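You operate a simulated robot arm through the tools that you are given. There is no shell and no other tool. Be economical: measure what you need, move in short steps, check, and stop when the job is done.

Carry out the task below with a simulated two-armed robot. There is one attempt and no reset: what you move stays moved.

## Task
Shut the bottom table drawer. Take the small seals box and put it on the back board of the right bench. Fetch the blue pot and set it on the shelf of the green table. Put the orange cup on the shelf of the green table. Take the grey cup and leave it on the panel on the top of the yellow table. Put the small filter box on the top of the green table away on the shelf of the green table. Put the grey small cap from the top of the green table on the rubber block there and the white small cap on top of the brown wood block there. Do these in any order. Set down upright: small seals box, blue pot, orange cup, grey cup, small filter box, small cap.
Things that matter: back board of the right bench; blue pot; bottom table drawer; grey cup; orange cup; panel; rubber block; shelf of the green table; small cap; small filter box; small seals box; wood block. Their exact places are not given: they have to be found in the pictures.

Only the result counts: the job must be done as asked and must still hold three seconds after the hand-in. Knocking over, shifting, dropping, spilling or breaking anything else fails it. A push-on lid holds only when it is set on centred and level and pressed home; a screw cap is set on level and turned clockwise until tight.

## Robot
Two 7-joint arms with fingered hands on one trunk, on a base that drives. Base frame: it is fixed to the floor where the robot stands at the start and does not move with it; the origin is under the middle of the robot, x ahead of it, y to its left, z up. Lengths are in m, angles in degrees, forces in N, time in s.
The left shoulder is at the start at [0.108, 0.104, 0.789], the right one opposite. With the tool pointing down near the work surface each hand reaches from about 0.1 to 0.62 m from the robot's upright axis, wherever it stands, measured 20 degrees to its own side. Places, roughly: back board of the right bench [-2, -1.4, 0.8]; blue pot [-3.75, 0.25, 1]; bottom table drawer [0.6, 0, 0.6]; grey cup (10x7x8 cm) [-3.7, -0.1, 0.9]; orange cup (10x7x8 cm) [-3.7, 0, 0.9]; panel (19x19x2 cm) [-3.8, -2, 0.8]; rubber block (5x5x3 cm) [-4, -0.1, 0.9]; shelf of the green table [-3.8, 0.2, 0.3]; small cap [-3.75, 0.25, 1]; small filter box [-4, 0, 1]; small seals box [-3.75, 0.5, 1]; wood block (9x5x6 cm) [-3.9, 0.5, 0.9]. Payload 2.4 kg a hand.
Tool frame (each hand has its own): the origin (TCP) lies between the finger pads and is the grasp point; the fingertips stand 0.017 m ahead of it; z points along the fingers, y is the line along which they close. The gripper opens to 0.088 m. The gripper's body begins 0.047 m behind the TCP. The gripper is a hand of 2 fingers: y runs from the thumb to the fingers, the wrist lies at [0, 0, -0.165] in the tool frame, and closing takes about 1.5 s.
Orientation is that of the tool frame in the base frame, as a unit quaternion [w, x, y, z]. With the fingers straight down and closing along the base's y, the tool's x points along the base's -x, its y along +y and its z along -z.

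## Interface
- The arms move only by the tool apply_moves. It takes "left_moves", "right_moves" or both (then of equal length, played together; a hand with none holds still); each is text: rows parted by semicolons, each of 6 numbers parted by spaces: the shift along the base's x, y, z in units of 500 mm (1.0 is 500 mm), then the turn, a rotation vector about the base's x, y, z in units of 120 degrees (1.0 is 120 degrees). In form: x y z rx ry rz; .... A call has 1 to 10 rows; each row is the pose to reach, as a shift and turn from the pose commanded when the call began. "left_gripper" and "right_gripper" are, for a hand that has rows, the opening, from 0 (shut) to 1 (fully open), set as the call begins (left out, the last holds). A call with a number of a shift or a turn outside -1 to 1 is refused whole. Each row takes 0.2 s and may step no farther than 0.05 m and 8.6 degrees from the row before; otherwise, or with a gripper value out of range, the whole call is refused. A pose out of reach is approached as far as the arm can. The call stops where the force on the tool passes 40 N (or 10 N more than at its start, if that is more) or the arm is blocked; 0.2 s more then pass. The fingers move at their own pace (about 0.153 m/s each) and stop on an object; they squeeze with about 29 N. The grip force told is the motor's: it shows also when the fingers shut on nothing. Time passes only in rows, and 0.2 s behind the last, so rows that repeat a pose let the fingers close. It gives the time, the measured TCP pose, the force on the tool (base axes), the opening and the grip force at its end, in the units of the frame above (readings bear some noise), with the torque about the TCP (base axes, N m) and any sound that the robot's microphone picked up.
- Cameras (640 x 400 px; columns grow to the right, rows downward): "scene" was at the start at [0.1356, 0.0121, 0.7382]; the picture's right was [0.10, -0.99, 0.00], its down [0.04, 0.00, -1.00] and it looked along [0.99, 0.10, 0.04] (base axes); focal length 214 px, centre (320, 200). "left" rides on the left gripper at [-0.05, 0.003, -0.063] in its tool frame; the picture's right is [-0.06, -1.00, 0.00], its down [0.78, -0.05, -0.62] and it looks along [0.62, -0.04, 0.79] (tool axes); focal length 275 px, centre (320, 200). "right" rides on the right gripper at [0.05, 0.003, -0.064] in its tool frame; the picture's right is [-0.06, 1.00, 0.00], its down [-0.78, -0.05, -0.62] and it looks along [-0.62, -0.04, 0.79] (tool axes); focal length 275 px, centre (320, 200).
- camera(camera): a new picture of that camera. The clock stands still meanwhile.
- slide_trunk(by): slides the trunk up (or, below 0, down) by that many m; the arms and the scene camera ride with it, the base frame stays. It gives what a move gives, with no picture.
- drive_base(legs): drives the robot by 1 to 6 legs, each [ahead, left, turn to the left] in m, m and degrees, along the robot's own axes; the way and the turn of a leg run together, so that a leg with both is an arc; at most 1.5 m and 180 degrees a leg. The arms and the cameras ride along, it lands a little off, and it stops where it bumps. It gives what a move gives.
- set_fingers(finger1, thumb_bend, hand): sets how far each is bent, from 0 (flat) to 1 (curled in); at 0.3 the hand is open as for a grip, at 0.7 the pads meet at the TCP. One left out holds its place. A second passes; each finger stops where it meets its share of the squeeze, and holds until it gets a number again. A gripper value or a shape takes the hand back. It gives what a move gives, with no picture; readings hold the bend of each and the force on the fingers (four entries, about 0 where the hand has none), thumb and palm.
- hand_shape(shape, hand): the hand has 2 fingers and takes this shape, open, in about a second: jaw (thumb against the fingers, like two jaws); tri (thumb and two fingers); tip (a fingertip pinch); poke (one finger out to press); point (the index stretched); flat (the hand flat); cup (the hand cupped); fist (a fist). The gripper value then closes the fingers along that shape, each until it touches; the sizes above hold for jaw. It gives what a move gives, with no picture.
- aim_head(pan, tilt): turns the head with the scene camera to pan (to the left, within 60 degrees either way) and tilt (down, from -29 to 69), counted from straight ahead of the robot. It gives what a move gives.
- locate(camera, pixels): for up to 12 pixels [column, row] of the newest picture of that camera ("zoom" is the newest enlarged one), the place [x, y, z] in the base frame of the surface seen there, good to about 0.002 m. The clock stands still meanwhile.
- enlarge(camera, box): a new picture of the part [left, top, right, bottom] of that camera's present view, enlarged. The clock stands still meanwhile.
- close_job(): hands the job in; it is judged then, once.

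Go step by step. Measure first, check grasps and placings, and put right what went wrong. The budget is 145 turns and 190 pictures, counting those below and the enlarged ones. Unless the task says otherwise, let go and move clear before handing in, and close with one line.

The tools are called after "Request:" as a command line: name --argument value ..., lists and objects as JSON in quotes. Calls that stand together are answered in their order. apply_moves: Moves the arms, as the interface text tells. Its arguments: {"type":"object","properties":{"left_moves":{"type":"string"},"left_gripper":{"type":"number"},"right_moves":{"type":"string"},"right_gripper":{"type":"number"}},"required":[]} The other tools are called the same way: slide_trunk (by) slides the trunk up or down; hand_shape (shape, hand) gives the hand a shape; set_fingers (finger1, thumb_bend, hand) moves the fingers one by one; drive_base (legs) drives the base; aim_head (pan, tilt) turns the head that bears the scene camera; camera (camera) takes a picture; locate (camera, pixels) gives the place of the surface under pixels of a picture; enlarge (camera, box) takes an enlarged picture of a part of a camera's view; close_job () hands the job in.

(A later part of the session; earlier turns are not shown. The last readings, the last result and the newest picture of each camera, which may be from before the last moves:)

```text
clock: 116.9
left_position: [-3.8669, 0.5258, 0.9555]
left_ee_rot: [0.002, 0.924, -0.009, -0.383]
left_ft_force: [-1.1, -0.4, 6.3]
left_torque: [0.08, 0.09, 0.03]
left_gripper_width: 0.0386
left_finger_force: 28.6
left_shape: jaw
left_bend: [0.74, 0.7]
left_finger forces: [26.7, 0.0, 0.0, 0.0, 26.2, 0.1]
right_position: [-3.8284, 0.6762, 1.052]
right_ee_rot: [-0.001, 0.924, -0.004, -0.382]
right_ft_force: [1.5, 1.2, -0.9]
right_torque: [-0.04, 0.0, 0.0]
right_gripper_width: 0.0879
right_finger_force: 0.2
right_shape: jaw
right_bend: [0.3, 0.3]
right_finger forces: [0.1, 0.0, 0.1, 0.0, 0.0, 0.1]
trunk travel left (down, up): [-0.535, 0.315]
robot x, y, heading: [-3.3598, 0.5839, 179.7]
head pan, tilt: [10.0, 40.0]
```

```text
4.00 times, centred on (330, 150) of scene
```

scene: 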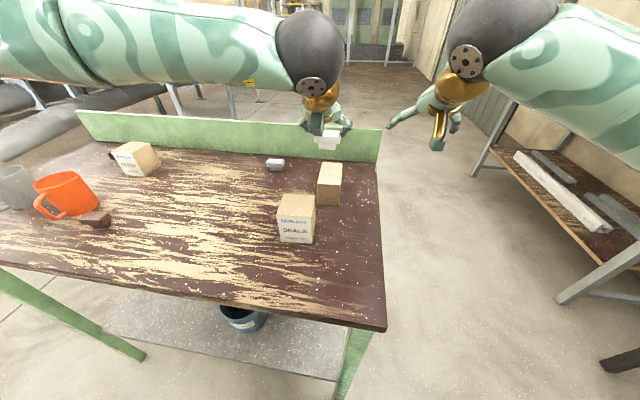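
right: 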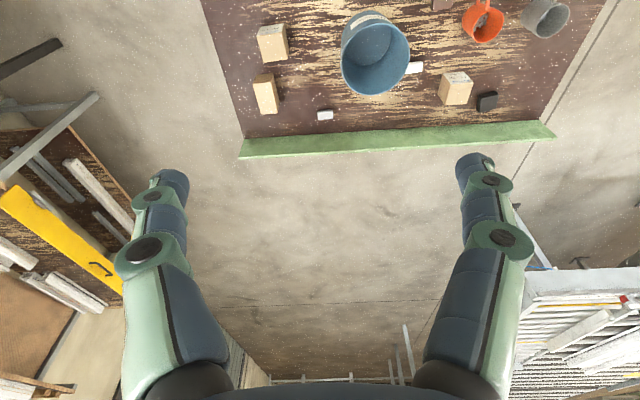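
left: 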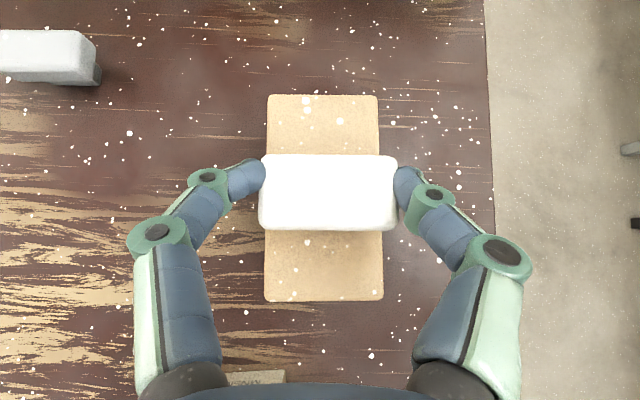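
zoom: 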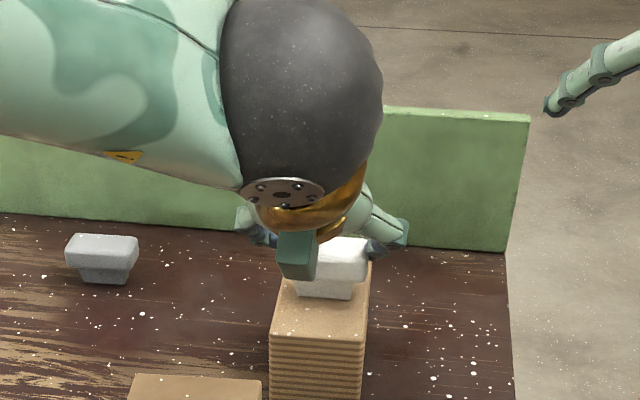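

The cap touches the block (6 N). I release, lift clear, and drive left toward the grey cap.

Request:
apply_moves --left_moves "0 0 0 0 0 0; 0 0 0 0 0 0; 0 0 0 0 0 0; 0 0 0 0 0 0; 0 0 0.06 0 0 0; 0 0 0.14 0 0 0; 0 0 0.22 0 0 0" --left_gripper 1

Request:
drive_base --legs '[[0.05, 0.155, 0.3]]'

Request:
camera --camera "left"

Request:
camera --camera "scene"

```text
clock: 118.5
left_position: [-3.8686, 0.5257, 1.0636]
left_ee_rot: [0.004, 0.924, -0.01, -0.383]
left_ft_force: [-0.5, 0.6, -0.6]
left_torque: [-0.02, 0.0, 0.01]
left_gripper_width: 0.0878
left_finger_force: 0.0
left_shape: jaw
left_bend: [0.3, 0.3]
left_finger forces: [0.0, 0.0, 0.0, 0.0, 0.1, 0.0]
right_position: [-3.8277, 0.6765, 1.0526]
right_ee_rot: [-0.001, 0.924, -0.004, -0.382]
right_ft_force: [0.5, 0.0, 0.5]
right_torque: [-0.03, 0.01, 0.0]
right_gripper_width: 0.088
right_finger_force: 0.1
right_shape: jaw
right_bend: [0.3, 0.3]
right_finger forces: [0.0, 0.0, 0.0, 0.0, 0.0, 0.0]
trunk travel left (down, up): [-0.535, 0.315]
robot x, y, heading: [-3.361, 0.5881, 179.5]
head pan, tilt: [10.0, 40.0]
```

```text
clock: 119.9
left_position: [-3.9192, 0.3705, 1.0643]
left_ee_rot: [0.004, 0.924, -0.007, -0.382]
left_ft_force: [0.7, 0.0, 0.4]
left_torque: [-0.02, 0.03, 0.02]
left_gripper_width: 0.088
left_finger_force: 0.0
left_shape: jaw
left_bend: [0.3, 0.3]
left_finger forces: [0.0, 0.0, 0.1, 0.0, 0.0, 0.1]
right_position: [-3.8796, 0.5208, 1.0536]
right_ee_rot: [-0.001, 0.924, -0.003, -0.382]
right_ft_force: [-0.2, -0.6, -0.2]
right_torque: [-0.02, 0.01, 0.0]
right_gripper_width: 0.0882
right_finger_force: 0.1
right_shape: jaw
right_bend: [0.3, 0.3]
right_finger forces: [0.0, 0.0, 0.1, 0.0, 0.0, 0.1]
trunk travel left (down, up): [-0.535, 0.315]
robot x, y, heading: [-3.4091, 0.4307, 179.5]
head pan, tilt: [10.0, 40.0]
```

```text
145 pictures are left
```

left: 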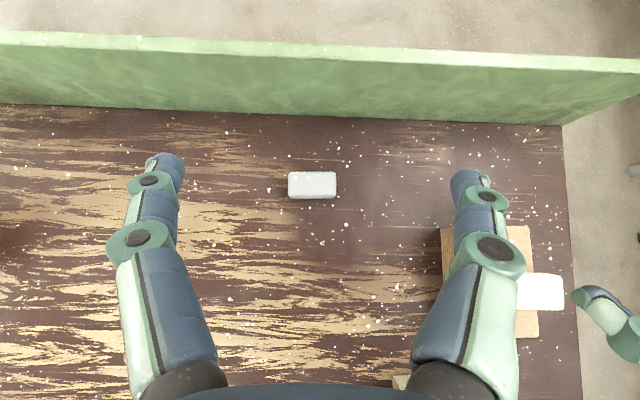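

```text
144 pictures are left
```

scene: 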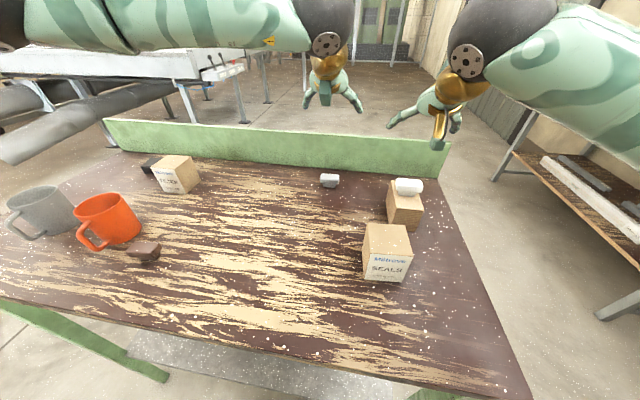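

The white cap sits on the block. Now I measure the grey cap at (312,185).

Request:
locate --camera "left" --pixels '[[290, 180], [334, 180], [312, 174], [312, 184], [312, 193], [312, 197], [300, 110]]'

Request:
enlarge --camera "left" --box '[272, 160, 352, 210]'

```text
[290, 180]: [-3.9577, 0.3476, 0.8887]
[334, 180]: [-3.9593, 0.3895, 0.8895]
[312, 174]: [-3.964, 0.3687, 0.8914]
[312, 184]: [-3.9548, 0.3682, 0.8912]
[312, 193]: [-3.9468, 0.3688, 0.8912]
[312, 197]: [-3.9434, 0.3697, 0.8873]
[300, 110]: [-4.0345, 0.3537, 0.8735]
```

```text
8.00 times, centred on (312, 185) of left
```

zoom: 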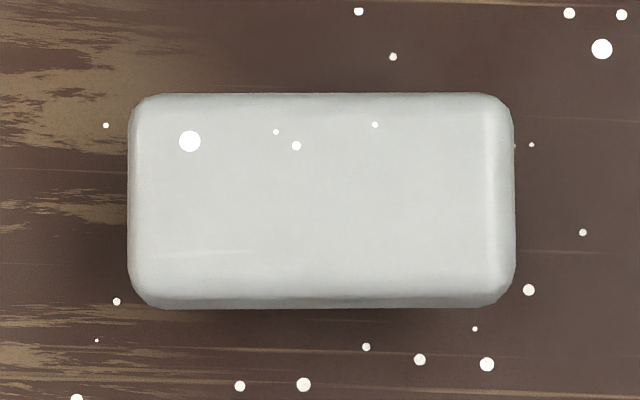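

Grey cap centre (−3.955,0.3685). I descend, grip and lift.

Request:
apply_moves --left_moves "-0.03 -0.004 -0.06 0 0 0; -0.066 -0.004 -0.13 0 0 0; -0.066 -0.004 -0.21 0 0 0; -0.066 -0.004 -0.28 0 0 0; -0.066 -0.004 -0.33 0 0 0; -0.066 -0.004 -0.348 0 0 0; -0.066 -0.004 -0.348 0 0 0"

Request:
camera --camera "left"

Request:
apply_moves --left_moves "0 0 0 0 0 0; 0 0 0 0 0 0; 0 0 0 0 0 0; 0 0 0 0 0 0; 0 0 0 0 0 0" --left_gripper 0

Request:
apply_moves --left_moves "0 0 0.04 0 0 0; 0 0 0.12 0 0 0; 0.02 0 0.2 0 0 0; 0.04 0 0.26 0 0 0"

Request:
camera --camera "left"

```text
clock: 121.5
left_position: [-3.9503, 0.3708, 0.8895]
left_ee_rot: [0.003, 0.924, -0.008, -0.383]
left_ft_force: [-0.8, 0.1, 0.2]
left_torque: [0.0, -0.01, -0.03]
left_gripper_width: 0.0879
left_finger_force: 0.0
left_shape: jaw
left_bend: [0.3, 0.3]
left_finger forces: [0.1, 0.0, 0.0, 0.0, 0.1, 0.0]
right_position: [-3.8796, 0.5217, 1.0525]
right_ee_rot: [0.0, 0.924, -0.002, -0.382]
right_ft_force: [0.7, 0.1, 0.6]
right_torque: [0.01, 0.0, 0.01]
right_gripper_width: 0.0882
right_finger_force: 0.1
right_shape: jaw
right_bend: [0.3, 0.3]
right_finger forces: [0.0, 0.1, 0.1, 0.0, 0.0, 0.0]
trunk travel left (down, up): [-0.535, 0.315]
robot x, y, heading: [-3.4095, 0.4321, 179.6]
head pan, tilt: [10.0, 40.0]
```

```text
142 pictures are left
```

left: 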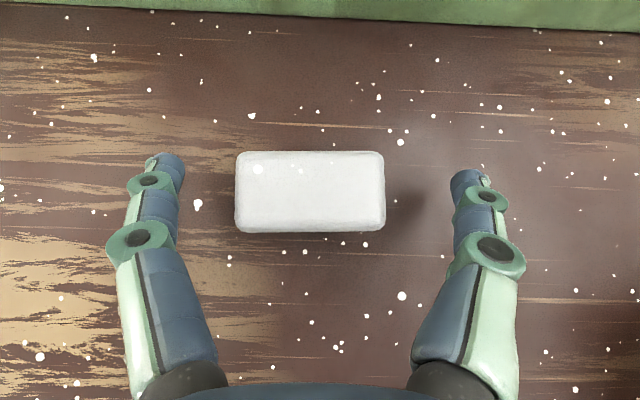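

```text
clock: 122.7
left_position: [-3.9524, 0.3707, 0.8892]
left_ee_rot: [0.004, 0.924, -0.007, -0.382]
left_ft_force: [0.0, -0.7, 0.6]
left_torque: [-0.01, 0.01, -0.02]
left_gripper_width: 0.0389
left_finger_force: 29.5
left_shape: jaw
left_bend: [0.74, 0.7]
left_finger forces: [25.6, 0.1, 0.1, 0.0, 25.6, 0.0]
right_position: [-3.8786, 0.5232, 1.0523]
right_ee_rot: [-0.001, 0.924, -0.003, -0.382]
right_ft_force: [0.5, 0.1, -0.2]
right_torque: [0.0, -0.01, 0.0]
right_gripper_width: 0.0879
right_finger_force: 0.0
right_shape: jaw
right_bend: [0.3, 0.3]
right_finger forces: [0.0, 0.0, 0.0, 0.0, 0.0, 0.0]
trunk travel left (down, up): [-0.535, 0.315]
robot x, y, heading: [-3.4105, 0.4334, 180.1]
head pan, tilt: [10.0, 40.0]
```

```text
clock: 123.7
left_position: [-3.9331, 0.3693, 1.0208]
left_ee_rot: [0.005, 0.924, -0.007, -0.383]
left_ft_force: [0.1, 0.1, 0.3]
left_torque: [0.04, -0.05, 0.02]
left_gripper_width: 0.0387
left_finger_force: 28.8
left_shape: jaw
left_bend: [0.74, 0.7]
left_finger forces: [25.8, 0.1, 0.1, 0.0, 25.8, 0.0]
right_position: [-3.8789, 0.5216, 1.052]
right_ee_rot: [0.0, 0.924, -0.002, -0.382]
right_ft_force: [-0.1, -0.2, -0.4]
right_torque: [-0.05, 0.01, 0.0]
right_gripper_width: 0.0881
right_finger_force: 0.0
right_shape: jaw
right_bend: [0.3, 0.3]
right_finger forces: [0.0, 0.1, 0.0, 0.0, 0.0, 0.0]
trunk travel left (down, up): [-0.535, 0.315]
robot x, y, heading: [-3.4087, 0.431, 179.8]
head pan, tilt: [10.0, 40.0]
```

```text
141 pictures are left
```

left: 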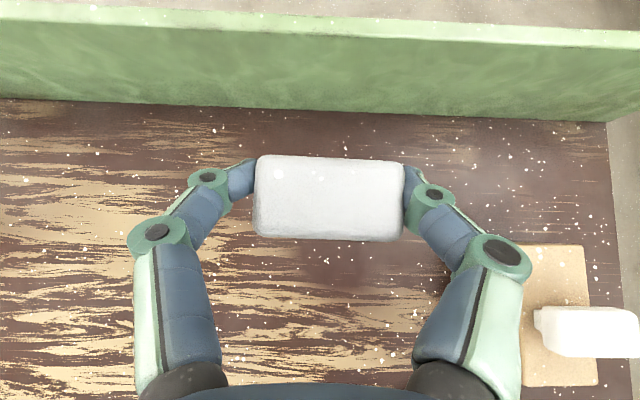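

The grey cap is held, its bottom 0.029 below the TCP. I drive left to bring it above the rubber block.

Request:
drive_base --legs '[[0, 0.476, 0]]'

Request:
camera --camera "left"

```text
clock: 126.5
left_position: [-3.9354, -0.1075, 1.0214]
left_ee_rot: [0.002, 0.924, -0.01, -0.383]
left_ft_force: [0.4, -0.7, -0.3]
left_torque: [0.0, 0.05, -0.01]
left_gripper_width: 0.0388
left_finger_force: 29.3
left_shape: jaw
left_bend: [0.74, 0.7]
left_finger forces: [25.7, 0.0, 0.0, 0.0, 25.8, 0.0]
right_position: [-3.8826, 0.044, 1.0529]
right_ee_rot: [-0.001, 0.924, -0.004, -0.382]
right_ft_force: [0.6, 0.4, -0.4]
right_torque: [-0.02, -0.01, -0.01]
right_gripper_width: 0.0879
right_finger_force: 0.1
right_shape: jaw
right_bend: [0.3, 0.3]
right_finger forces: [0.0, 0.0, 0.0, 0.1, 0.0, 0.0]
trunk travel left (down, up): [-0.535, 0.315]
robot x, y, heading: [-3.4178, -0.0453, 179.5]
head pan, tilt: [10.0, 40.0]
```

```text
140 pictures are left
```

left: 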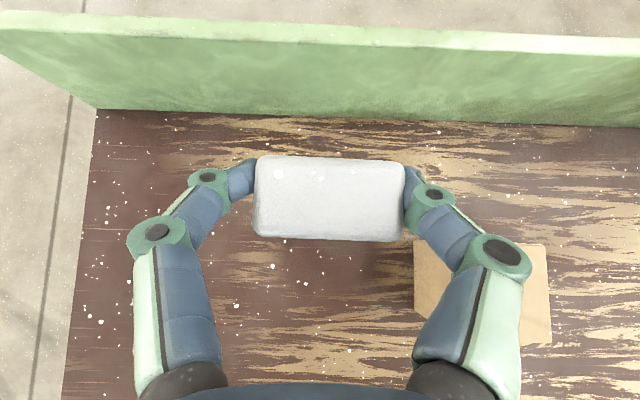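

The cap hides the rubber block in this view. I look with the scene and right cameras.

Request:
aim_head --pan 8 --tilt 45

Request:
camera --camera "scene"

Request:
camera --camera "right"

```text
clock: 127.2
left_position: [-3.9352, -0.1087, 1.0217]
left_ee_rot: [0.002, 0.924, -0.01, -0.382]
left_ft_force: [0.7, 0.6, -0.4]
left_torque: [0.01, 0.03, -0.04]
left_gripper_width: 0.0389
left_finger_force: 28.5
left_shape: jaw
left_bend: [0.74, 0.7]
left_finger forces: [25.9, 0.0, 0.0, 0.0, 25.7, 0.1]
right_position: [-3.8823, 0.0433, 1.0534]
right_ee_rot: [-0.001, 0.924, -0.004, -0.382]
right_ft_force: [-0.6, 0.3, -0.1]
right_torque: [0.06, 0.0, -0.01]
right_gripper_width: 0.0879
right_finger_force: 0.0
right_shape: jaw
right_bend: [0.3, 0.3]
right_finger forces: [0.1, 0.1, 0.1, 0.0, 0.0, 0.0]
trunk travel left (down, up): [-0.535, 0.315]
robot x, y, heading: [-3.4113, -0.0442, 179.6]
head pan, tilt: [8.0, 45.0]
```

```text
139 pictures are left
```

scene: 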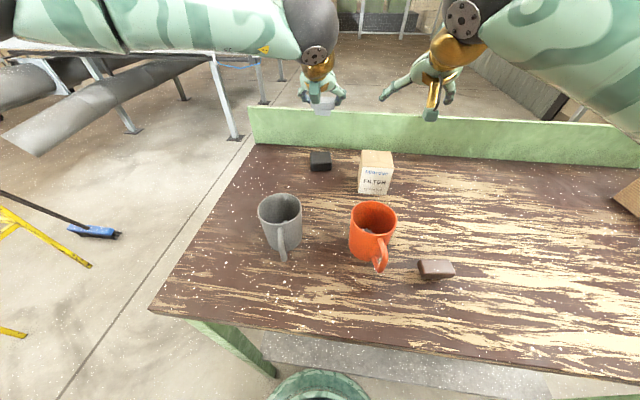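

```text
138 pictures are left
```

right: 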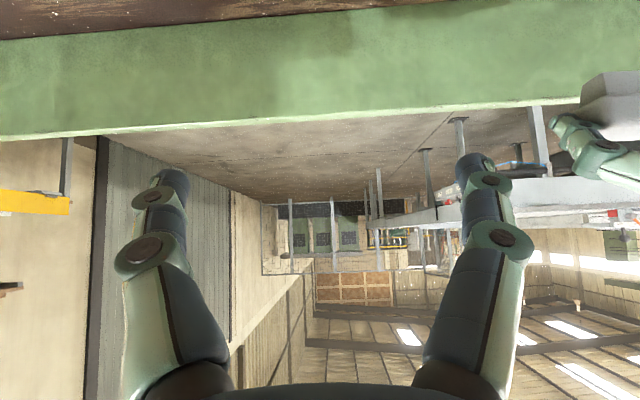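

Request:
enlarge --camera "scene" --box '[280, 137, 360, 187]'

Request:
locate --camera "scene" --pixels '[[312, 154], [329, 154], [312, 164], [330, 164], [320, 159], [320, 169], [325, 107], [320, 155], [320, 164]]'

```text
8.00 times, centred on (320, 162) of scene
```

zoom: 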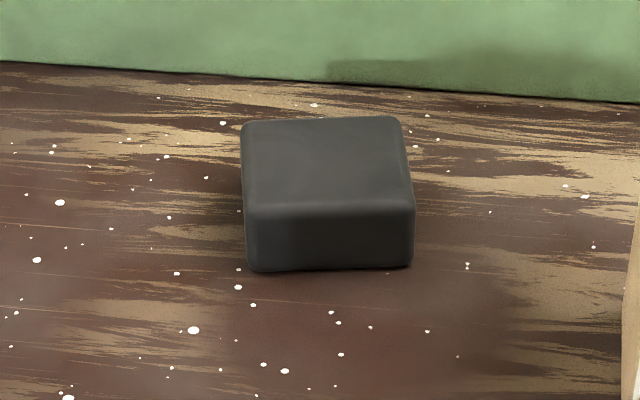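

```text
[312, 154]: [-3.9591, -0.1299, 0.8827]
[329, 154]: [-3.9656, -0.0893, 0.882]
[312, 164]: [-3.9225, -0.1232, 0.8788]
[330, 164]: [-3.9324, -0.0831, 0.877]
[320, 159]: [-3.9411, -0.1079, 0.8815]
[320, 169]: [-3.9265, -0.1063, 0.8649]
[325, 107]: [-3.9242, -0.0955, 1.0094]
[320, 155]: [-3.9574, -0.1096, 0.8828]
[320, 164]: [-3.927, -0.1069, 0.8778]
```

The rubber block top is centred near (−3.946,−0.108), z 0.883. I lower the cap onto it.

Request:
apply_moves --left_moves "-0.016 -0.005 -0.06 0 0 0; -0.016 -0.005 -0.12 0 0 0; -0.016 -0.005 -0.17 0 0 0; -0.016 -0.005 -0.2 0 0 0; -0.016 -0.005 -0.216 0 0 0; -0.016 -0.005 -0.224 0 0 0"

Request:
enlarge --camera "scene" --box '[260, 117, 380, 192]'

Request:
camera --camera "left"

```text
clock: 128.6
left_position: [-3.9446, -0.1113, 0.9114]
left_ee_rot: [0.003, 0.923, -0.009, -0.384]
left_ft_force: [-0.9, -0.4, 14.6]
left_torque: [0.14, 0.1, 0.04]
left_gripper_width: 0.0387
left_finger_force: 29.1
left_shape: jaw
left_bend: [0.74, 0.7]
left_finger forces: [27.4, 0.0, 0.1, 0.0, 27.3, 0.0]
right_position: [-3.8801, 0.0436, 1.0532]
right_ee_rot: [-0.001, 0.924, -0.004, -0.384]
right_ft_force: [-0.2, 0.0, -0.2]
right_torque: [-0.02, -0.03, -0.02]
right_gripper_width: 0.0881
right_finger_force: 0.0
right_shape: jaw
right_bend: [0.3, 0.3]
right_finger forces: [0.0, 0.1, 0.0, 0.0, 0.0, 0.1]
trunk travel left (down, up): [-0.535, 0.315]
robot x, y, heading: [-3.4156, -0.0482, 179.6]
head pan, tilt: [8.0, 45.0]
```

```text
5.33 times, centred on (320, 154) of scene
```

zoom: 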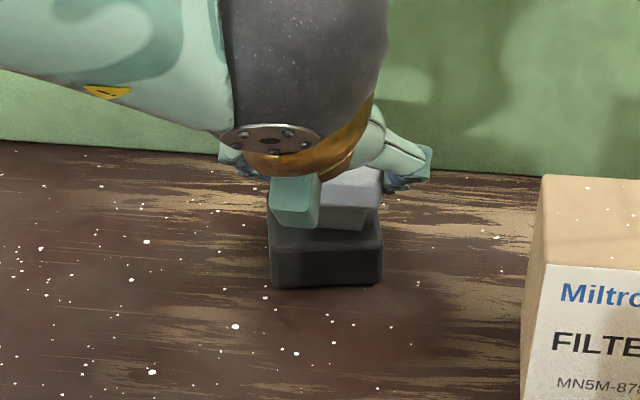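

```text
135 pictures are left
```

left: 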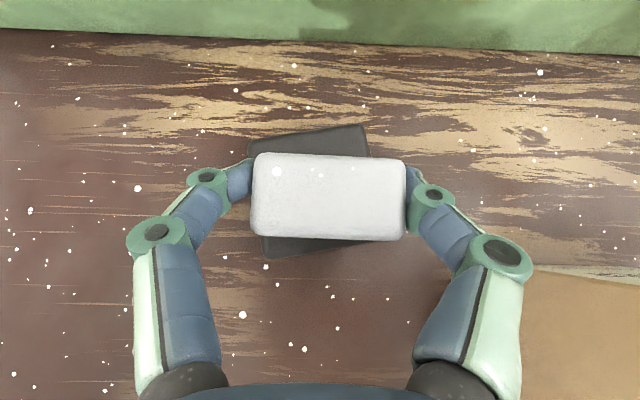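

The cap is about 4 mm off centre to +y. I lift slightly, shift, set down again, and release.

Request:
apply_moves --left_moves "0 0 0.012 0 0 0; 0 -0.009 0.012 0 0 0; 0 -0.009 0.004 0 0 0; 0 -0.009 0.002 0 0 0"

Request:
apply_moves --left_moves "0 0 0 0 0 0; 0 0 0 0 0 0; 0 0 0 0 0 0; 0 0 0 0 0 0; 0 0 0.06 0 0 0; 0 0 0.14 0 0 0; 0 0 0.22 0 0 0; 0 0 0.3 0 0 0" --left_gripper 1

Request:
camera --camera "left"

Request:
camera --camera "scene"

```text
clock: 129.6
left_position: [-3.9439, -0.1159, 0.9105]
left_ee_rot: [0.004, 0.924, -0.009, -0.383]
left_ft_force: [0.6, -1.4, 12.3]
left_torque: [0.13, 0.07, 0.01]
left_gripper_width: 0.0388
left_finger_force: 29.1
left_shape: jaw
left_bend: [0.74, 0.7]
left_finger forces: [27.7, 0.1, 0.0, 0.0, 26.8, 0.1]
right_position: [-3.8815, 0.0434, 1.0528]
right_ee_rot: [-0.001, 0.924, -0.004, -0.383]
right_ft_force: [-0.1, 0.6, 0.1]
right_torque: [0.0, 0.02, 0.0]
right_gripper_width: 0.0878
right_finger_force: 0.1
right_shape: jaw
right_bend: [0.3, 0.3]
right_finger forces: [0.1, 0.0, 0.1, 0.2, 0.0, 0.0]
trunk travel left (down, up): [-0.535, 0.315]
robot x, y, heading: [-3.4118, -0.048, 179.4]
head pan, tilt: [8.0, 45.0]
```

```text
clock: 131.4
left_position: [-3.9437, -0.1153, 1.0609]
left_ee_rot: [0.003, 0.924, -0.01, -0.383]
left_ft_force: [-0.3, 0.4, 0.4]
left_torque: [-0.02, 0.03, 0.0]
left_gripper_width: 0.088
left_finger_force: 0.1
left_shape: jaw
left_bend: [0.3, 0.3]
left_finger forces: [0.1, 0.1, 0.0, 0.0, 0.0, 0.1]
right_position: [-3.8813, 0.0437, 1.052]
right_ee_rot: [-0.002, 0.924, -0.005, -0.382]
right_ft_force: [0.2, -0.1, 0.6]
right_torque: [0.03, 0.04, 0.01]
right_gripper_width: 0.088
right_finger_force: 0.2
right_shape: jaw
right_bend: [0.3, 0.3]
right_finger forces: [0.1, 0.1, 0.0, 0.1, 0.1, 0.0]
trunk travel left (down, up): [-0.535, 0.315]
robot x, y, heading: [-3.4188, -0.0444, 179.6]
head pan, tilt: [8.0, 45.0]
```

```text
134 pictures are left
```

left: 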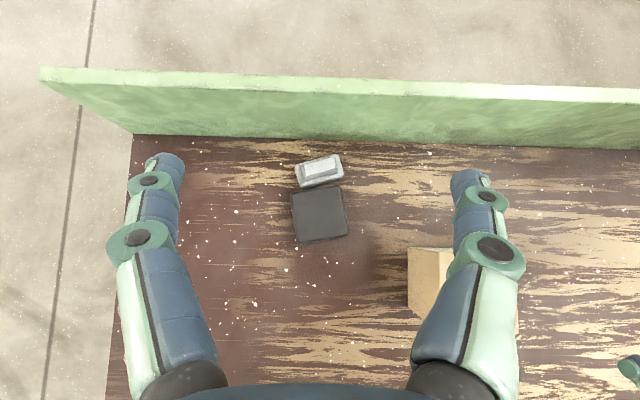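

```text
133 pictures are left
```

scene: 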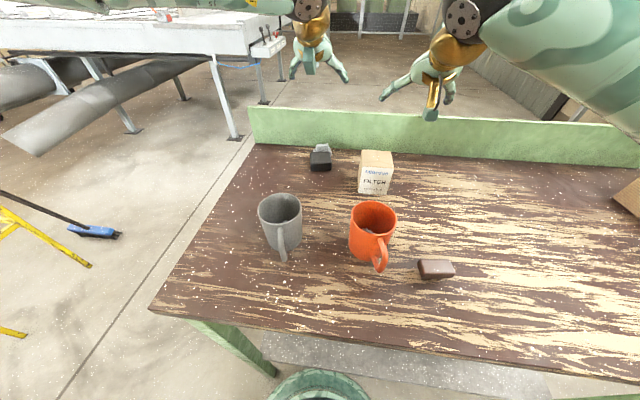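

The grey cap toppled behind the rubber block when released. I look at it closely.

Request:
enlarge --camera "left" --box '[270, 140, 370, 202]'

Request:
locate --camera "zoom" --pixels '[[180, 150], [220, 210], [220, 250], [440, 120], [430, 200], [460, 140], [150, 180], [180, 290], [300, 170], [300, 200], [350, 190], [300, 270]]'

Request:
enlarge --camera "scene" --box '[280, 125, 360, 175]'

Request:
enlarge --camera "scene" --box '[400, 240, 480, 290]'

```text
6.40 times, centred on (320, 171) of left
```

zoom: 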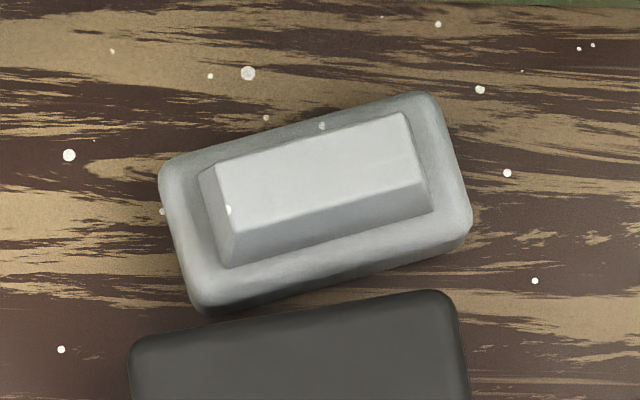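

```text
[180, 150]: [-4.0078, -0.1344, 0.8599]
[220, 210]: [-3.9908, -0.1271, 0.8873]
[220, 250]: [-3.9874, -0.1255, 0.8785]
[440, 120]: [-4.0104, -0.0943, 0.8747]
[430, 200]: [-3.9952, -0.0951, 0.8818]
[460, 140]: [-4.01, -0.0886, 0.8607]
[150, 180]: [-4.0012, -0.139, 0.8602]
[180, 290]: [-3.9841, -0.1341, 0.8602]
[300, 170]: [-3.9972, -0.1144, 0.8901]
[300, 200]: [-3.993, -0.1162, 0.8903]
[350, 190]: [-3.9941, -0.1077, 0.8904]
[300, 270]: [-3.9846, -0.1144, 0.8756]
```

```text
8.00 times, centred on (320, 150) of scene
```

zoom: 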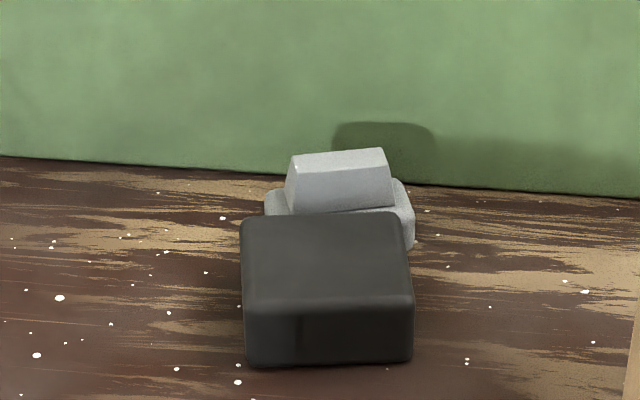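

```text
8.00 times, centred on (440, 265) of scene
```

zoom: 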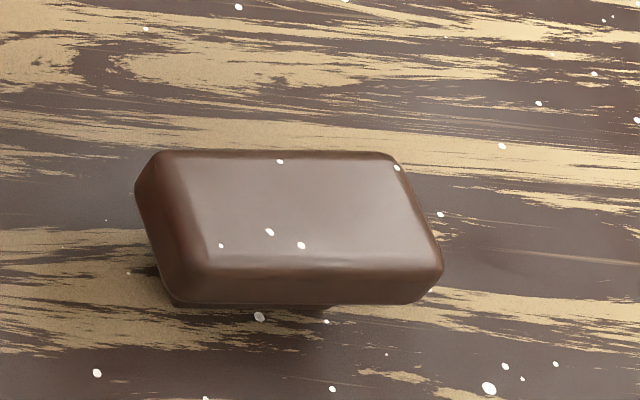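

The cap lies upside down (stem up) behind the block, centre (−3.996,−0.112), yawed about 13°. I pick it up with a steeper hand (25°) yawed to match, then I'll flip it at the table's front edge.

Request:
apply_moves --left_moves "-0.02 0 -0.02 0.005 -0.04 0.026; -0.04 0 -0.04 0.01 -0.08 0.054; -0.07 0.003 -0.08 0.014 -0.12 0.08; -0.097 0.0066 -0.12 0.019 -0.167 0.108; -0.097 0.0066 -0.18 0.019 -0.167 0.108; -0.097 0.0066 -0.18 0.019 -0.167 0.108" --left_gripper 0.75

Request:
camera --camera "left"

Request:
camera --camera "scene"

```text
clock: 132.8
left_position: [-3.9834, -0.1136, 0.971]
left_ee_rot: [0.025, 0.971, 0.1, -0.214]
left_ft_force: [-0.8, -0.5, -0.4]
left_torque: [-0.01, 0.03, -0.04]
left_gripper_width: 0.0661
left_finger_force: 0.1
left_shape: jaw
left_bend: [0.63, 0.6]
left_finger forces: [0.1, 0.1, 0.0, 0.0, 0.0, 0.0]
left hand out of reach, approached as far as the arm can: row 5, 6
right_position: [-3.8826, 0.0444, 1.0531]
right_ee_rot: [-0.001, 0.924, -0.005, -0.382]
right_ft_force: [-0.4, -0.1, 0.3]
right_torque: [0.01, -0.03, 0.01]
right_gripper_width: 0.0879
right_finger_force: 0.0
right_shape: jaw
right_bend: [0.3, 0.3]
right_finger forces: [0.0, 0.1, 0.0, 0.1, 0.0, 0.0]
trunk travel left (down, up): [-0.535, 0.315]
robot x, y, heading: [-3.4134, -0.0481, 179.3]
head pan, tilt: [8.0, 45.0]
```

```text
129 pictures are left
```

left: 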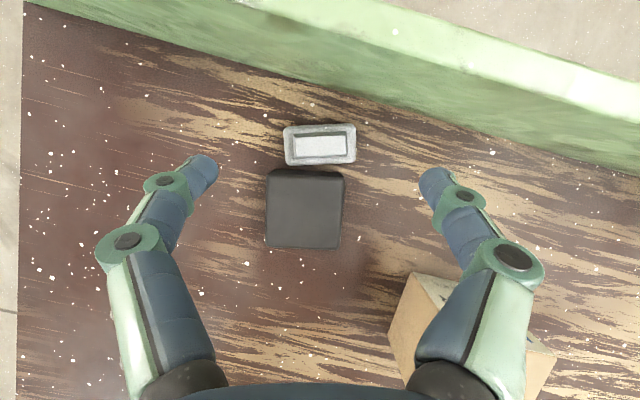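

```text
128 pictures are left
```

scene: 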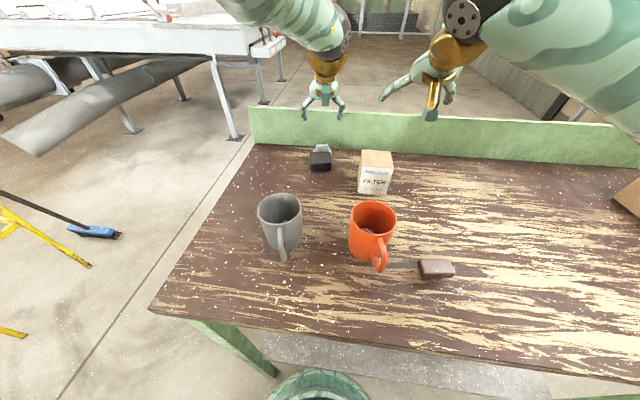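

Yaw matches, but the reach is short. I drive 5 cm ahead and lower the trunk by 4 cm.

Request:
drive_base --legs '[[0.05, 0, 0]]'

Request:
slide_trunk --by -0.04

Request:
camera --camera "left"

```text
clock: 133.8
left_position: [-4.0125, -0.1132, 0.9708]
left_ee_rot: [0.027, 0.971, 0.102, -0.213]
left_ft_force: [4.0, 0.4, 0.4]
left_torque: [0.06, -0.04, -0.16]
left_gripper_width: 0.0658
left_finger_force: 0.1
left_shape: jaw
left_bend: [0.63, 0.61]
left_finger forces: [0.0, 0.0, 0.0, 0.0, 3.9, 0.1]
right_position: [-3.9131, 0.0429, 1.0536]
right_ee_rot: [-0.001, 0.924, -0.005, -0.382]
right_ft_force: [1.2, 0.5, 0.1]
right_torque: [0.0, 0.0, -0.01]
right_gripper_width: 0.088
right_finger_force: 0.2
right_shape: jaw
right_bend: [0.3, 0.3]
right_finger forces: [0.0, 0.1, 0.0, 0.0, 0.1, 0.0]
trunk travel left (down, up): [-0.535, 0.315]
robot x, y, heading: [-3.4457, -0.0456, 179.5]
head pan, tilt: [8.0, 45.0]
stopped in leg 1: the robot was blocked; the commanded pose is now the measured one
```

```text
clock: 134.7
left_position: [-4.0132, -0.1121, 0.9298]
left_ee_rot: [0.025, 0.972, 0.101, -0.211]
left_ft_force: [11.8, 2.5, -5.1]
left_torque: [-0.18, -0.21, -0.47]
left_gripper_width: 0.066
left_finger_force: 0.0
left_shape: jaw
left_bend: [0.63, 0.61]
left_finger forces: [0.1, 0.0, 0.0, 0.1, 11.2, 0.1]
right_position: [-3.9128, 0.0438, 1.0136]
right_ee_rot: [-0.001, 0.924, -0.004, -0.383]
right_ft_force: [-0.7, 1.0, 0.8]
right_torque: [0.0, 0.02, -0.02]
right_gripper_width: 0.088
right_finger_force: 0.1
right_shape: jaw
right_bend: [0.3, 0.3]
right_finger forces: [0.0, 0.0, 0.1, 0.1, 0.1, 0.0]
trunk travel left (down, up): [-0.495, 0.355]
robot x, y, heading: [-3.4476, -0.0481, 179.9]
head pan, tilt: [8.0, 45.0]
```

```text
127 pictures are left
```

left: 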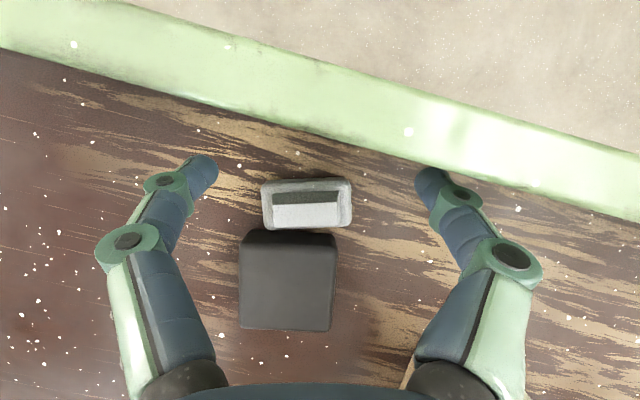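

The finger touches the back strip (12 N). I move back 2 cm at once, narrow the opening slightly, and then go down.

Request:
apply_moves --left_moves "0.02 0 0 0 0 0; 0.04 0 0 0 0 0; 0.044 0 -0.03 0 0 0; 0.044 0 -0.06 0 0 0" --left_gripper 0.65

Request:
camera --camera "left"

Request:
locate --camera "left" --pixels '[[290, 215], [325, 215], [308, 210], [270, 200], [345, 200], [308, 190], [290, 300], [320, 120]]'

```text
clock: 135.7
left_position: [-3.9991, -0.1106, 0.8982]
left_ee_rot: [0.026, 0.972, 0.103, -0.211]
left_ft_force: [-0.1, -0.1, 0.2]
left_torque: [-0.01, 0.0, 0.03]
left_gripper_width: 0.0573
left_finger_force: 0.2
left_shape: jaw
left_bend: [0.7, 0.68]
left_finger forces: [0.1, 0.0, 0.0, 0.0, 0.0, 0.1]
left hand out of reach, approached as far as the arm can: row 1, 2, 3, 4
right_position: [-3.9138, 0.0437, 1.0128]
right_ee_rot: [-0.001, 0.924, -0.005, -0.382]
right_ft_force: [0.3, 0.0, -1.0]
right_torque: [-0.02, 0.0, 0.0]
right_gripper_width: 0.0881
right_finger_force: 0.0
right_shape: jaw
right_bend: [0.3, 0.3]
right_finger forces: [0.0, 0.1, 0.0, 0.0, 0.0, 0.0]
trunk travel left (down, up): [-0.495, 0.355]
robot x, y, heading: [-3.4488, -0.0439, 179.6]
head pan, tilt: [8.0, 45.0]
```

```text
126 pictures are left
```

left: 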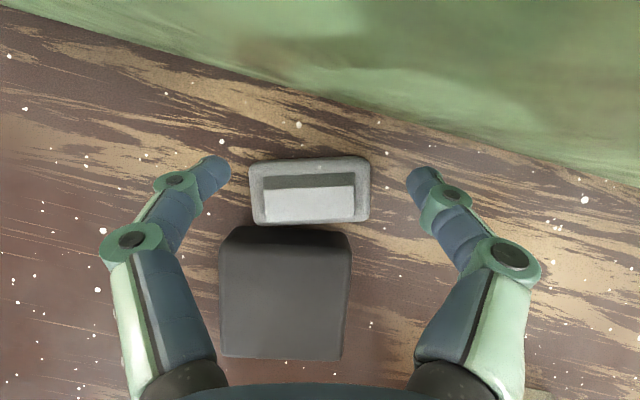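

```text
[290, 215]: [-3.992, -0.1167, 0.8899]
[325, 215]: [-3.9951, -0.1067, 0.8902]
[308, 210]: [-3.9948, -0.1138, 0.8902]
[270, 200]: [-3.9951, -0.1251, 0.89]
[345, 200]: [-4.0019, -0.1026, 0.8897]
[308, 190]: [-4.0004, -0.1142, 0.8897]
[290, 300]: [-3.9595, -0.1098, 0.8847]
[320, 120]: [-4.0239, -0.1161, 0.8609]
```

The cap is between the fingers. I lower the last 1.6 cm with the trunk and grip.

Request:
slide_trunk --by -0.016

Request:
apply_moves --left_moves "0 0 0 0 0 0; 0 0 0 0 0 0; 0 0 0 0 0 0; 0 0 0 0 0 0; 0 0 0 0 0 0" --left_gripper 0

Request:
camera --camera "left"

```text
clock: 136.3
left_position: [-4.0012, -0.1106, 0.8806]
left_ee_rot: [0.027, 0.972, 0.102, -0.212]
left_ft_force: [0.2, 0.0, -0.2]
left_torque: [-0.01, 0.02, 0.0]
left_gripper_width: 0.0572
left_finger_force: 0.0
left_shape: jaw
left_bend: [0.7, 0.68]
left_finger forces: [0.1, 0.0, 0.0, 0.0, 0.0, 0.0]
right_position: [-3.9128, 0.0445, 0.9974]
right_ee_rot: [-0.001, 0.924, -0.005, -0.383]
right_ft_force: [0.2, 0.3, 0.1]
right_torque: [0.0, -0.01, 0.0]
right_gripper_width: 0.0883
right_finger_force: 0.0
right_shape: jaw
right_bend: [0.3, 0.3]
right_finger forces: [0.0, 0.1, 0.0, 0.1, 0.0, 0.0]
trunk travel left (down, up): [-0.479, 0.371]
robot x, y, heading: [-3.4425, -0.0419, 179.5]
head pan, tilt: [8.0, 45.0]
```

```text
clock: 137.5
left_position: [-4.0013, -0.1107, 0.8819]
left_ee_rot: [0.027, 0.972, 0.102, -0.212]
left_ft_force: [0.7, 0.4, 0.1]
left_torque: [0.01, 0.02, -0.01]
left_gripper_width: 0.0393
left_finger_force: 29.1
left_shape: jaw
left_bend: [0.73, 0.7]
left_finger forces: [25.6, 0.0, 0.0, 0.1, 25.6, 0.0]
right_position: [-3.9133, 0.0437, 0.9979]
right_ee_rot: [-0.002, 0.924, -0.005, -0.383]
right_ft_force: [-0.7, -0.4, 0.6]
right_torque: [0.02, 0.01, 0.01]
right_gripper_width: 0.0878
right_finger_force: 0.0
right_shape: jaw
right_bend: [0.3, 0.3]
right_finger forces: [0.0, 0.0, 0.1, 0.0, 0.0, 0.0]
trunk travel left (down, up): [-0.479, 0.371]
robot x, y, heading: [-3.4461, -0.0475, 179.8]
head pan, tilt: [8.0, 45.0]
```

```text
125 pictures are left
```

left: 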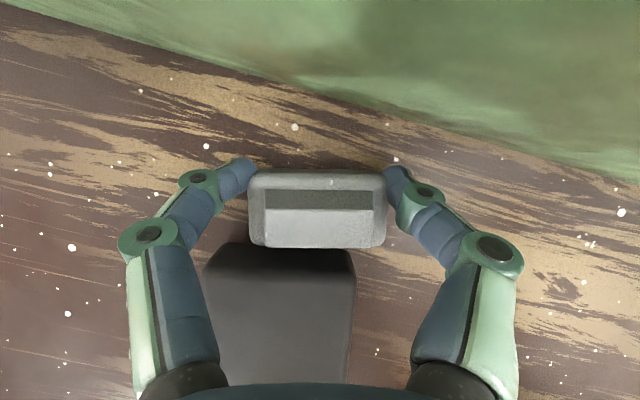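

The cap is gripped (39 mm). I lift with the trunk, and carry it to a free spot at the front edge (x≈−3.62, y≈0.3).

Request:
slide_trunk --by 0.12

Request:
drive_base --legs '[[-0.36, 0, 0], [0, -0.4, 0]]'

Request:
apply_moves --left_moves "0 0 0 0 0 -0.054; 0 0 0 0 0 -0.108; 0 0 0 0 0 -0.108"

Request:
camera --camera "left"

Request:
aim_head --pan 5 --tilt 45

Request:
camera --camera "scene"

```text
clock: 139.0
left_position: [-4.0014, -0.1104, 1.0075]
left_ee_rot: [0.026, 0.971, 0.102, -0.216]
left_ft_force: [0.2, 1.4, -0.6]
left_torque: [-0.02, 0.01, -0.01]
left_gripper_width: 0.039
left_finger_force: 28.8
left_shape: jaw
left_bend: [0.73, 0.7]
left_finger forces: [25.5, 0.0, 0.1, 0.1, 25.6, 0.0]
right_position: [-3.9138, 0.0453, 1.1169]
right_ee_rot: [-0.001, 0.924, -0.004, -0.382]
right_ft_force: [-0.3, -0.1, -0.1]
right_torque: [-0.01, 0.0, -0.02]
right_gripper_width: 0.0881
right_finger_force: 0.0
right_shape: jaw
right_bend: [0.3, 0.3]
right_finger forces: [0.0, 0.0, 0.1, 0.1, 0.1, 0.0]
trunk travel left (down, up): [-0.599, 0.251]
robot x, y, heading: [-3.4432, -0.0472, 179.6]
head pan, tilt: [8.0, 45.0]
```

```text
clock: 143.4
left_position: [-3.6374, 0.2921, 1.0082]
left_ee_rot: [0.025, 0.971, 0.099, -0.217]
left_ft_force: [0.5, 0.8, 0.5]
left_torque: [-0.03, 0.02, -0.03]
left_gripper_width: 0.0391
left_finger_force: 28.9
left_shape: jaw
left_bend: [0.73, 0.7]
left_finger forces: [25.6, 0.0, 0.0, 0.0, 25.6, 0.0]
right_position: [-3.5477, 0.4474, 1.1161]
right_ee_rot: [-0.001, 0.924, -0.007, -0.381]
right_ft_force: [-0.1, -0.1, 1.1]
right_torque: [0.01, 0.01, 0.01]
right_gripper_width: 0.0883
right_finger_force: 0.1
right_shape: jaw
right_bend: [0.3, 0.3]
right_finger forces: [0.0, 0.0, 0.0, 0.0, 0.0, 0.1]
trunk travel left (down, up): [-0.599, 0.251]
robot x, y, heading: [-3.0802, 0.3501, 179.2]
head pan, tilt: [8.0, 45.0]
```

```text
clock: 144.2
left_position: [-3.6399, 0.2923, 1.0069]
left_ee_rot: [0.0, 0.976, -0.013, -0.218]
left_ft_force: [0.6, 0.1, -0.1]
left_torque: [-0.03, 0.0, 0.02]
left_gripper_width: 0.0391
left_finger_force: 28.8
left_shape: jaw
left_bend: [0.73, 0.7]
left_finger forces: [25.7, 0.0, 0.0, 0.1, 25.7, 0.1]
right_position: [-3.5484, 0.4463, 1.1171]
right_ee_rot: [-0.002, 0.924, -0.007, -0.383]
right_ft_force: [0.7, -0.2, -0.5]
right_torque: [-0.05, -0.03, 0.0]
right_gripper_width: 0.088
right_finger_force: 0.1
right_shape: jaw
right_bend: [0.3, 0.3]
right_finger forces: [0.0, 0.0, 0.0, 0.1, 0.0, 0.1]
trunk travel left (down, up): [-0.599, 0.251]
robot x, y, heading: [-3.0795, 0.3558, 179.1]
head pan, tilt: [8.0, 45.0]
```

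```text
124 pictures are left
```

left: 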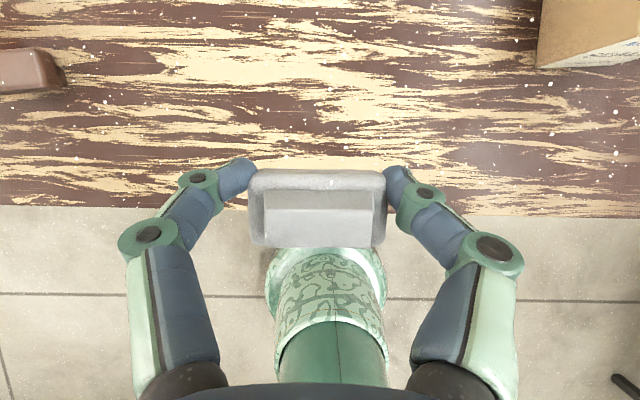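

```text
clock: 144.8
left_position: [-3.6388, 0.2923, 1.0068]
left_ee_rot: [0.001, 0.976, -0.011, -0.218]
left_ft_force: [0.1, 0.3, 0.8]
left_torque: [-0.03, -0.01, -0.01]
left_gripper_width: 0.0392
left_finger_force: 28.7
left_shape: jaw
left_bend: [0.73, 0.7]
left_finger forces: [25.7, 0.0, 0.0, 0.0, 25.7, 0.0]
right_position: [-3.5479, 0.4458, 1.1173]
right_ee_rot: [-0.002, 0.924, -0.008, -0.381]
right_ft_force: [-0.2, 0.5, -0.1]
right_torque: [-0.01, 0.02, -0.01]
right_gripper_width: 0.0879
right_finger_force: 0.1
right_shape: jaw
right_bend: [0.3, 0.3]
right_finger forces: [0.0, 0.0, 0.1, 0.1, 0.0, 0.0]
trunk travel left (down, up): [-0.599, 0.251]
robot x, y, heading: [-3.0817, 0.3543, 179.1]
head pan, tilt: [5.0, 45.0]
```

```text
123 pictures are left
```

scene: 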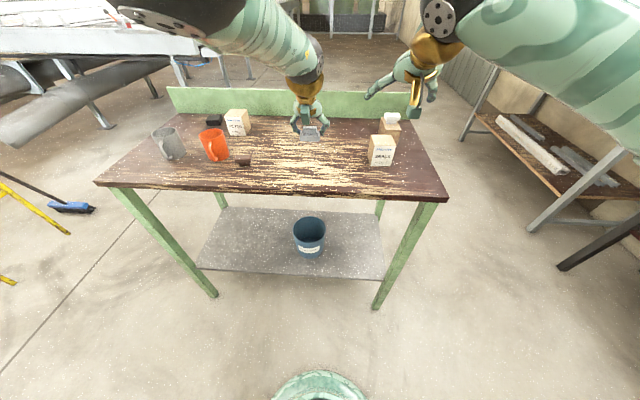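

I check the exact edge of the table before setting the cap down.

Request:
locate --camera "left" --pixels '[[200, 200], [220, 204], [450, 206], [520, 210], [318, 165], [318, 205], [270, 190], [318, 235]]'

```text
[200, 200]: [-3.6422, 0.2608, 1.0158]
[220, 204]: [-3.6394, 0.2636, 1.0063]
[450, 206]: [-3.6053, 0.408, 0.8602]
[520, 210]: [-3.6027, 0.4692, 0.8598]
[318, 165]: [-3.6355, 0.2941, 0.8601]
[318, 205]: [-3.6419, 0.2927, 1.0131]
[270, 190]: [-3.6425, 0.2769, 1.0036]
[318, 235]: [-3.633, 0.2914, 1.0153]
```

I lower the cap at the edge, release it, and retreat upward.

Request:
apply_moves --left_moves "0.02 0 -0.06 0 0 0; 0.038 0 -0.12 0 0 0; 0.038 0 -0.18 0 0 0; 0.038 0 -0.22 0 0 0; 0.038 0 -0.24 0 0 0; 0.038 0 -0.248 0 0 0"

Request:
camera --camera "left"

```text
clock: 146.2
left_position: [-3.5877, 0.3001, 0.9234]
left_ee_rot: [0.001, 0.976, -0.011, -0.219]
left_ft_force: [0.2, -0.5, -0.1]
left_torque: [0.01, -0.01, 0.01]
left_gripper_width: 0.0392
left_finger_force: 28.7
left_shape: jaw
left_bend: [0.73, 0.7]
left_finger forces: [25.8, 0.0, 0.1, 0.0, 25.8, 0.1]
left hand out of reach, approached as far as the arm can: row 2, 3, 4, 5, 6
right_position: [-3.5482, 0.4465, 1.1172]
right_ee_rot: [-0.003, 0.924, -0.007, -0.383]
right_ft_force: [0.0, -0.7, 0.7]
right_torque: [0.01, 0.02, -0.03]
right_gripper_width: 0.0876
right_finger_force: 0.1
right_shape: jaw
right_bend: [0.3, 0.3]
right_finger forces: [0.1, 0.1, 0.0, 0.0, 0.0, 0.0]
trunk travel left (down, up): [-0.599, 0.251]
robot x, y, heading: [-3.0804, 0.3516, 179.1]
head pan, tilt: [5.0, 45.0]
```

```text
122 pictures are left
```

left: 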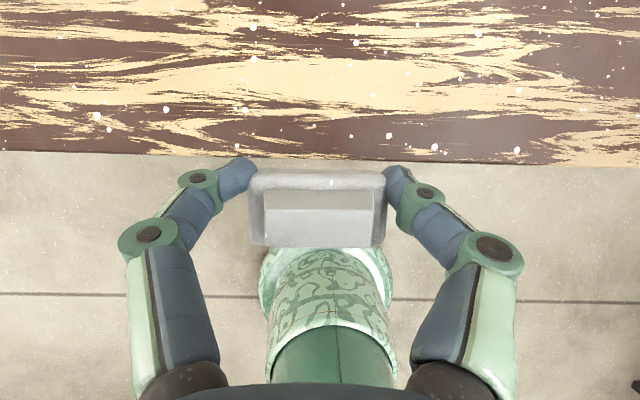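

Out of reach from here. I raise the arm, lower the trunk, drive a little forward, and retry.

Request:
apply_moves --left_moves "-0.03 0 0.08 0 0 0; -0.06 0 0.16 0 0 0; -0.1 0 0.22 0 0 0; -0.1 0 0.22 0 0 0"

Request:
slide_trunk --by -0.1

Request:
drive_base --legs '[[0.08, 0, 0.8]]'

```text
clock: 147.2
left_position: [-3.6408, 0.3033, 1.0207]
left_ee_rot: [0.001, 0.98, -0.016, -0.2]
left_ft_force: [0.2, 0.4, -0.6]
left_torque: [0.0, -0.01, 0.02]
left_gripper_width: 0.0393
left_finger_force: 29.4
left_shape: jaw
left_bend: [0.73, 0.7]
left_finger forces: [25.7, 0.0, 0.0, 0.1, 25.9, 0.0]
left hand out of reach, approached as far as the arm can: row 1, 2, 3, 4
right_position: [-3.5492, 0.4454, 1.1157]
right_ee_rot: [-0.002, 0.924, -0.008, -0.382]
right_ft_force: [-0.4, -0.8, -0.1]
right_torque: [0.04, -0.03, 0.02]
right_gripper_width: 0.0881
right_finger_force: 0.0
right_shape: jaw
right_bend: [0.3, 0.3]
right_finger forces: [0.0, 0.0, 0.0, 0.1, 0.0, 0.0]
trunk travel left (down, up): [-0.599, 0.251]
robot x, y, heading: [-3.076, 0.3528, 179.0]
head pan, tilt: [5.0, 45.0]
```

```text
clock: 148.6
left_position: [-3.6395, 0.303, 0.9092]
left_ee_rot: [0.001, 0.981, -0.016, -0.191]
left_ft_force: [-0.6, 0.2, -0.7]
left_torque: [0.0, 0.01, 0.03]
left_gripper_width: 0.0392
left_finger_force: 28.8
left_shape: jaw
left_bend: [0.73, 0.7]
left_finger forces: [25.8, 0.0, 0.0, 0.0, 25.9, 0.0]
right_position: [-3.5488, 0.4462, 1.0162]
right_ee_rot: [-0.004, 0.924, -0.009, -0.382]
right_ft_force: [0.1, 0.5, -0.2]
right_torque: [-0.01, -0.02, -0.02]
right_gripper_width: 0.088
right_finger_force: 0.1
right_shape: jaw
right_bend: [0.3, 0.3]
right_finger forces: [0.1, 0.1, 0.1, 0.0, 0.0, 0.1]
trunk travel left (down, up): [-0.499, 0.351]
robot x, y, heading: [-3.0841, 0.3494, 179.0]
head pan, tilt: [5.0, 45.0]
```

```text
clock: 149.6
left_position: [-3.7186, 0.2959, 0.9095]
left_ee_rot: [0.002, 0.982, -0.008, -0.19]
left_ft_force: [-0.6, 0.4, -0.2]
left_torque: [0.01, -0.01, 0.01]
left_gripper_width: 0.0389
left_finger_force: 28.8
left_shape: jaw
left_bend: [0.73, 0.7]
left_finger forces: [25.8, 0.1, 0.0, 0.0, 25.8, 0.1]
right_position: [-3.631, 0.4405, 1.0162]
right_ee_rot: [0.0, 0.924, -0.002, -0.383]
right_ft_force: [-0.1, -0.6, 0.5]
right_torque: [0.02, 0.0, 0.01]
right_gripper_width: 0.088
right_finger_force: 0.0
right_shape: jaw
right_bend: [0.3, 0.3]
right_finger forces: [0.0, 0.1, 0.0, 0.0, 0.0, 0.1]
trunk travel left (down, up): [-0.499, 0.351]
robot x, y, heading: [-3.1601, 0.3542, 179.8]
head pan, tilt: [5.0, 45.0]
```

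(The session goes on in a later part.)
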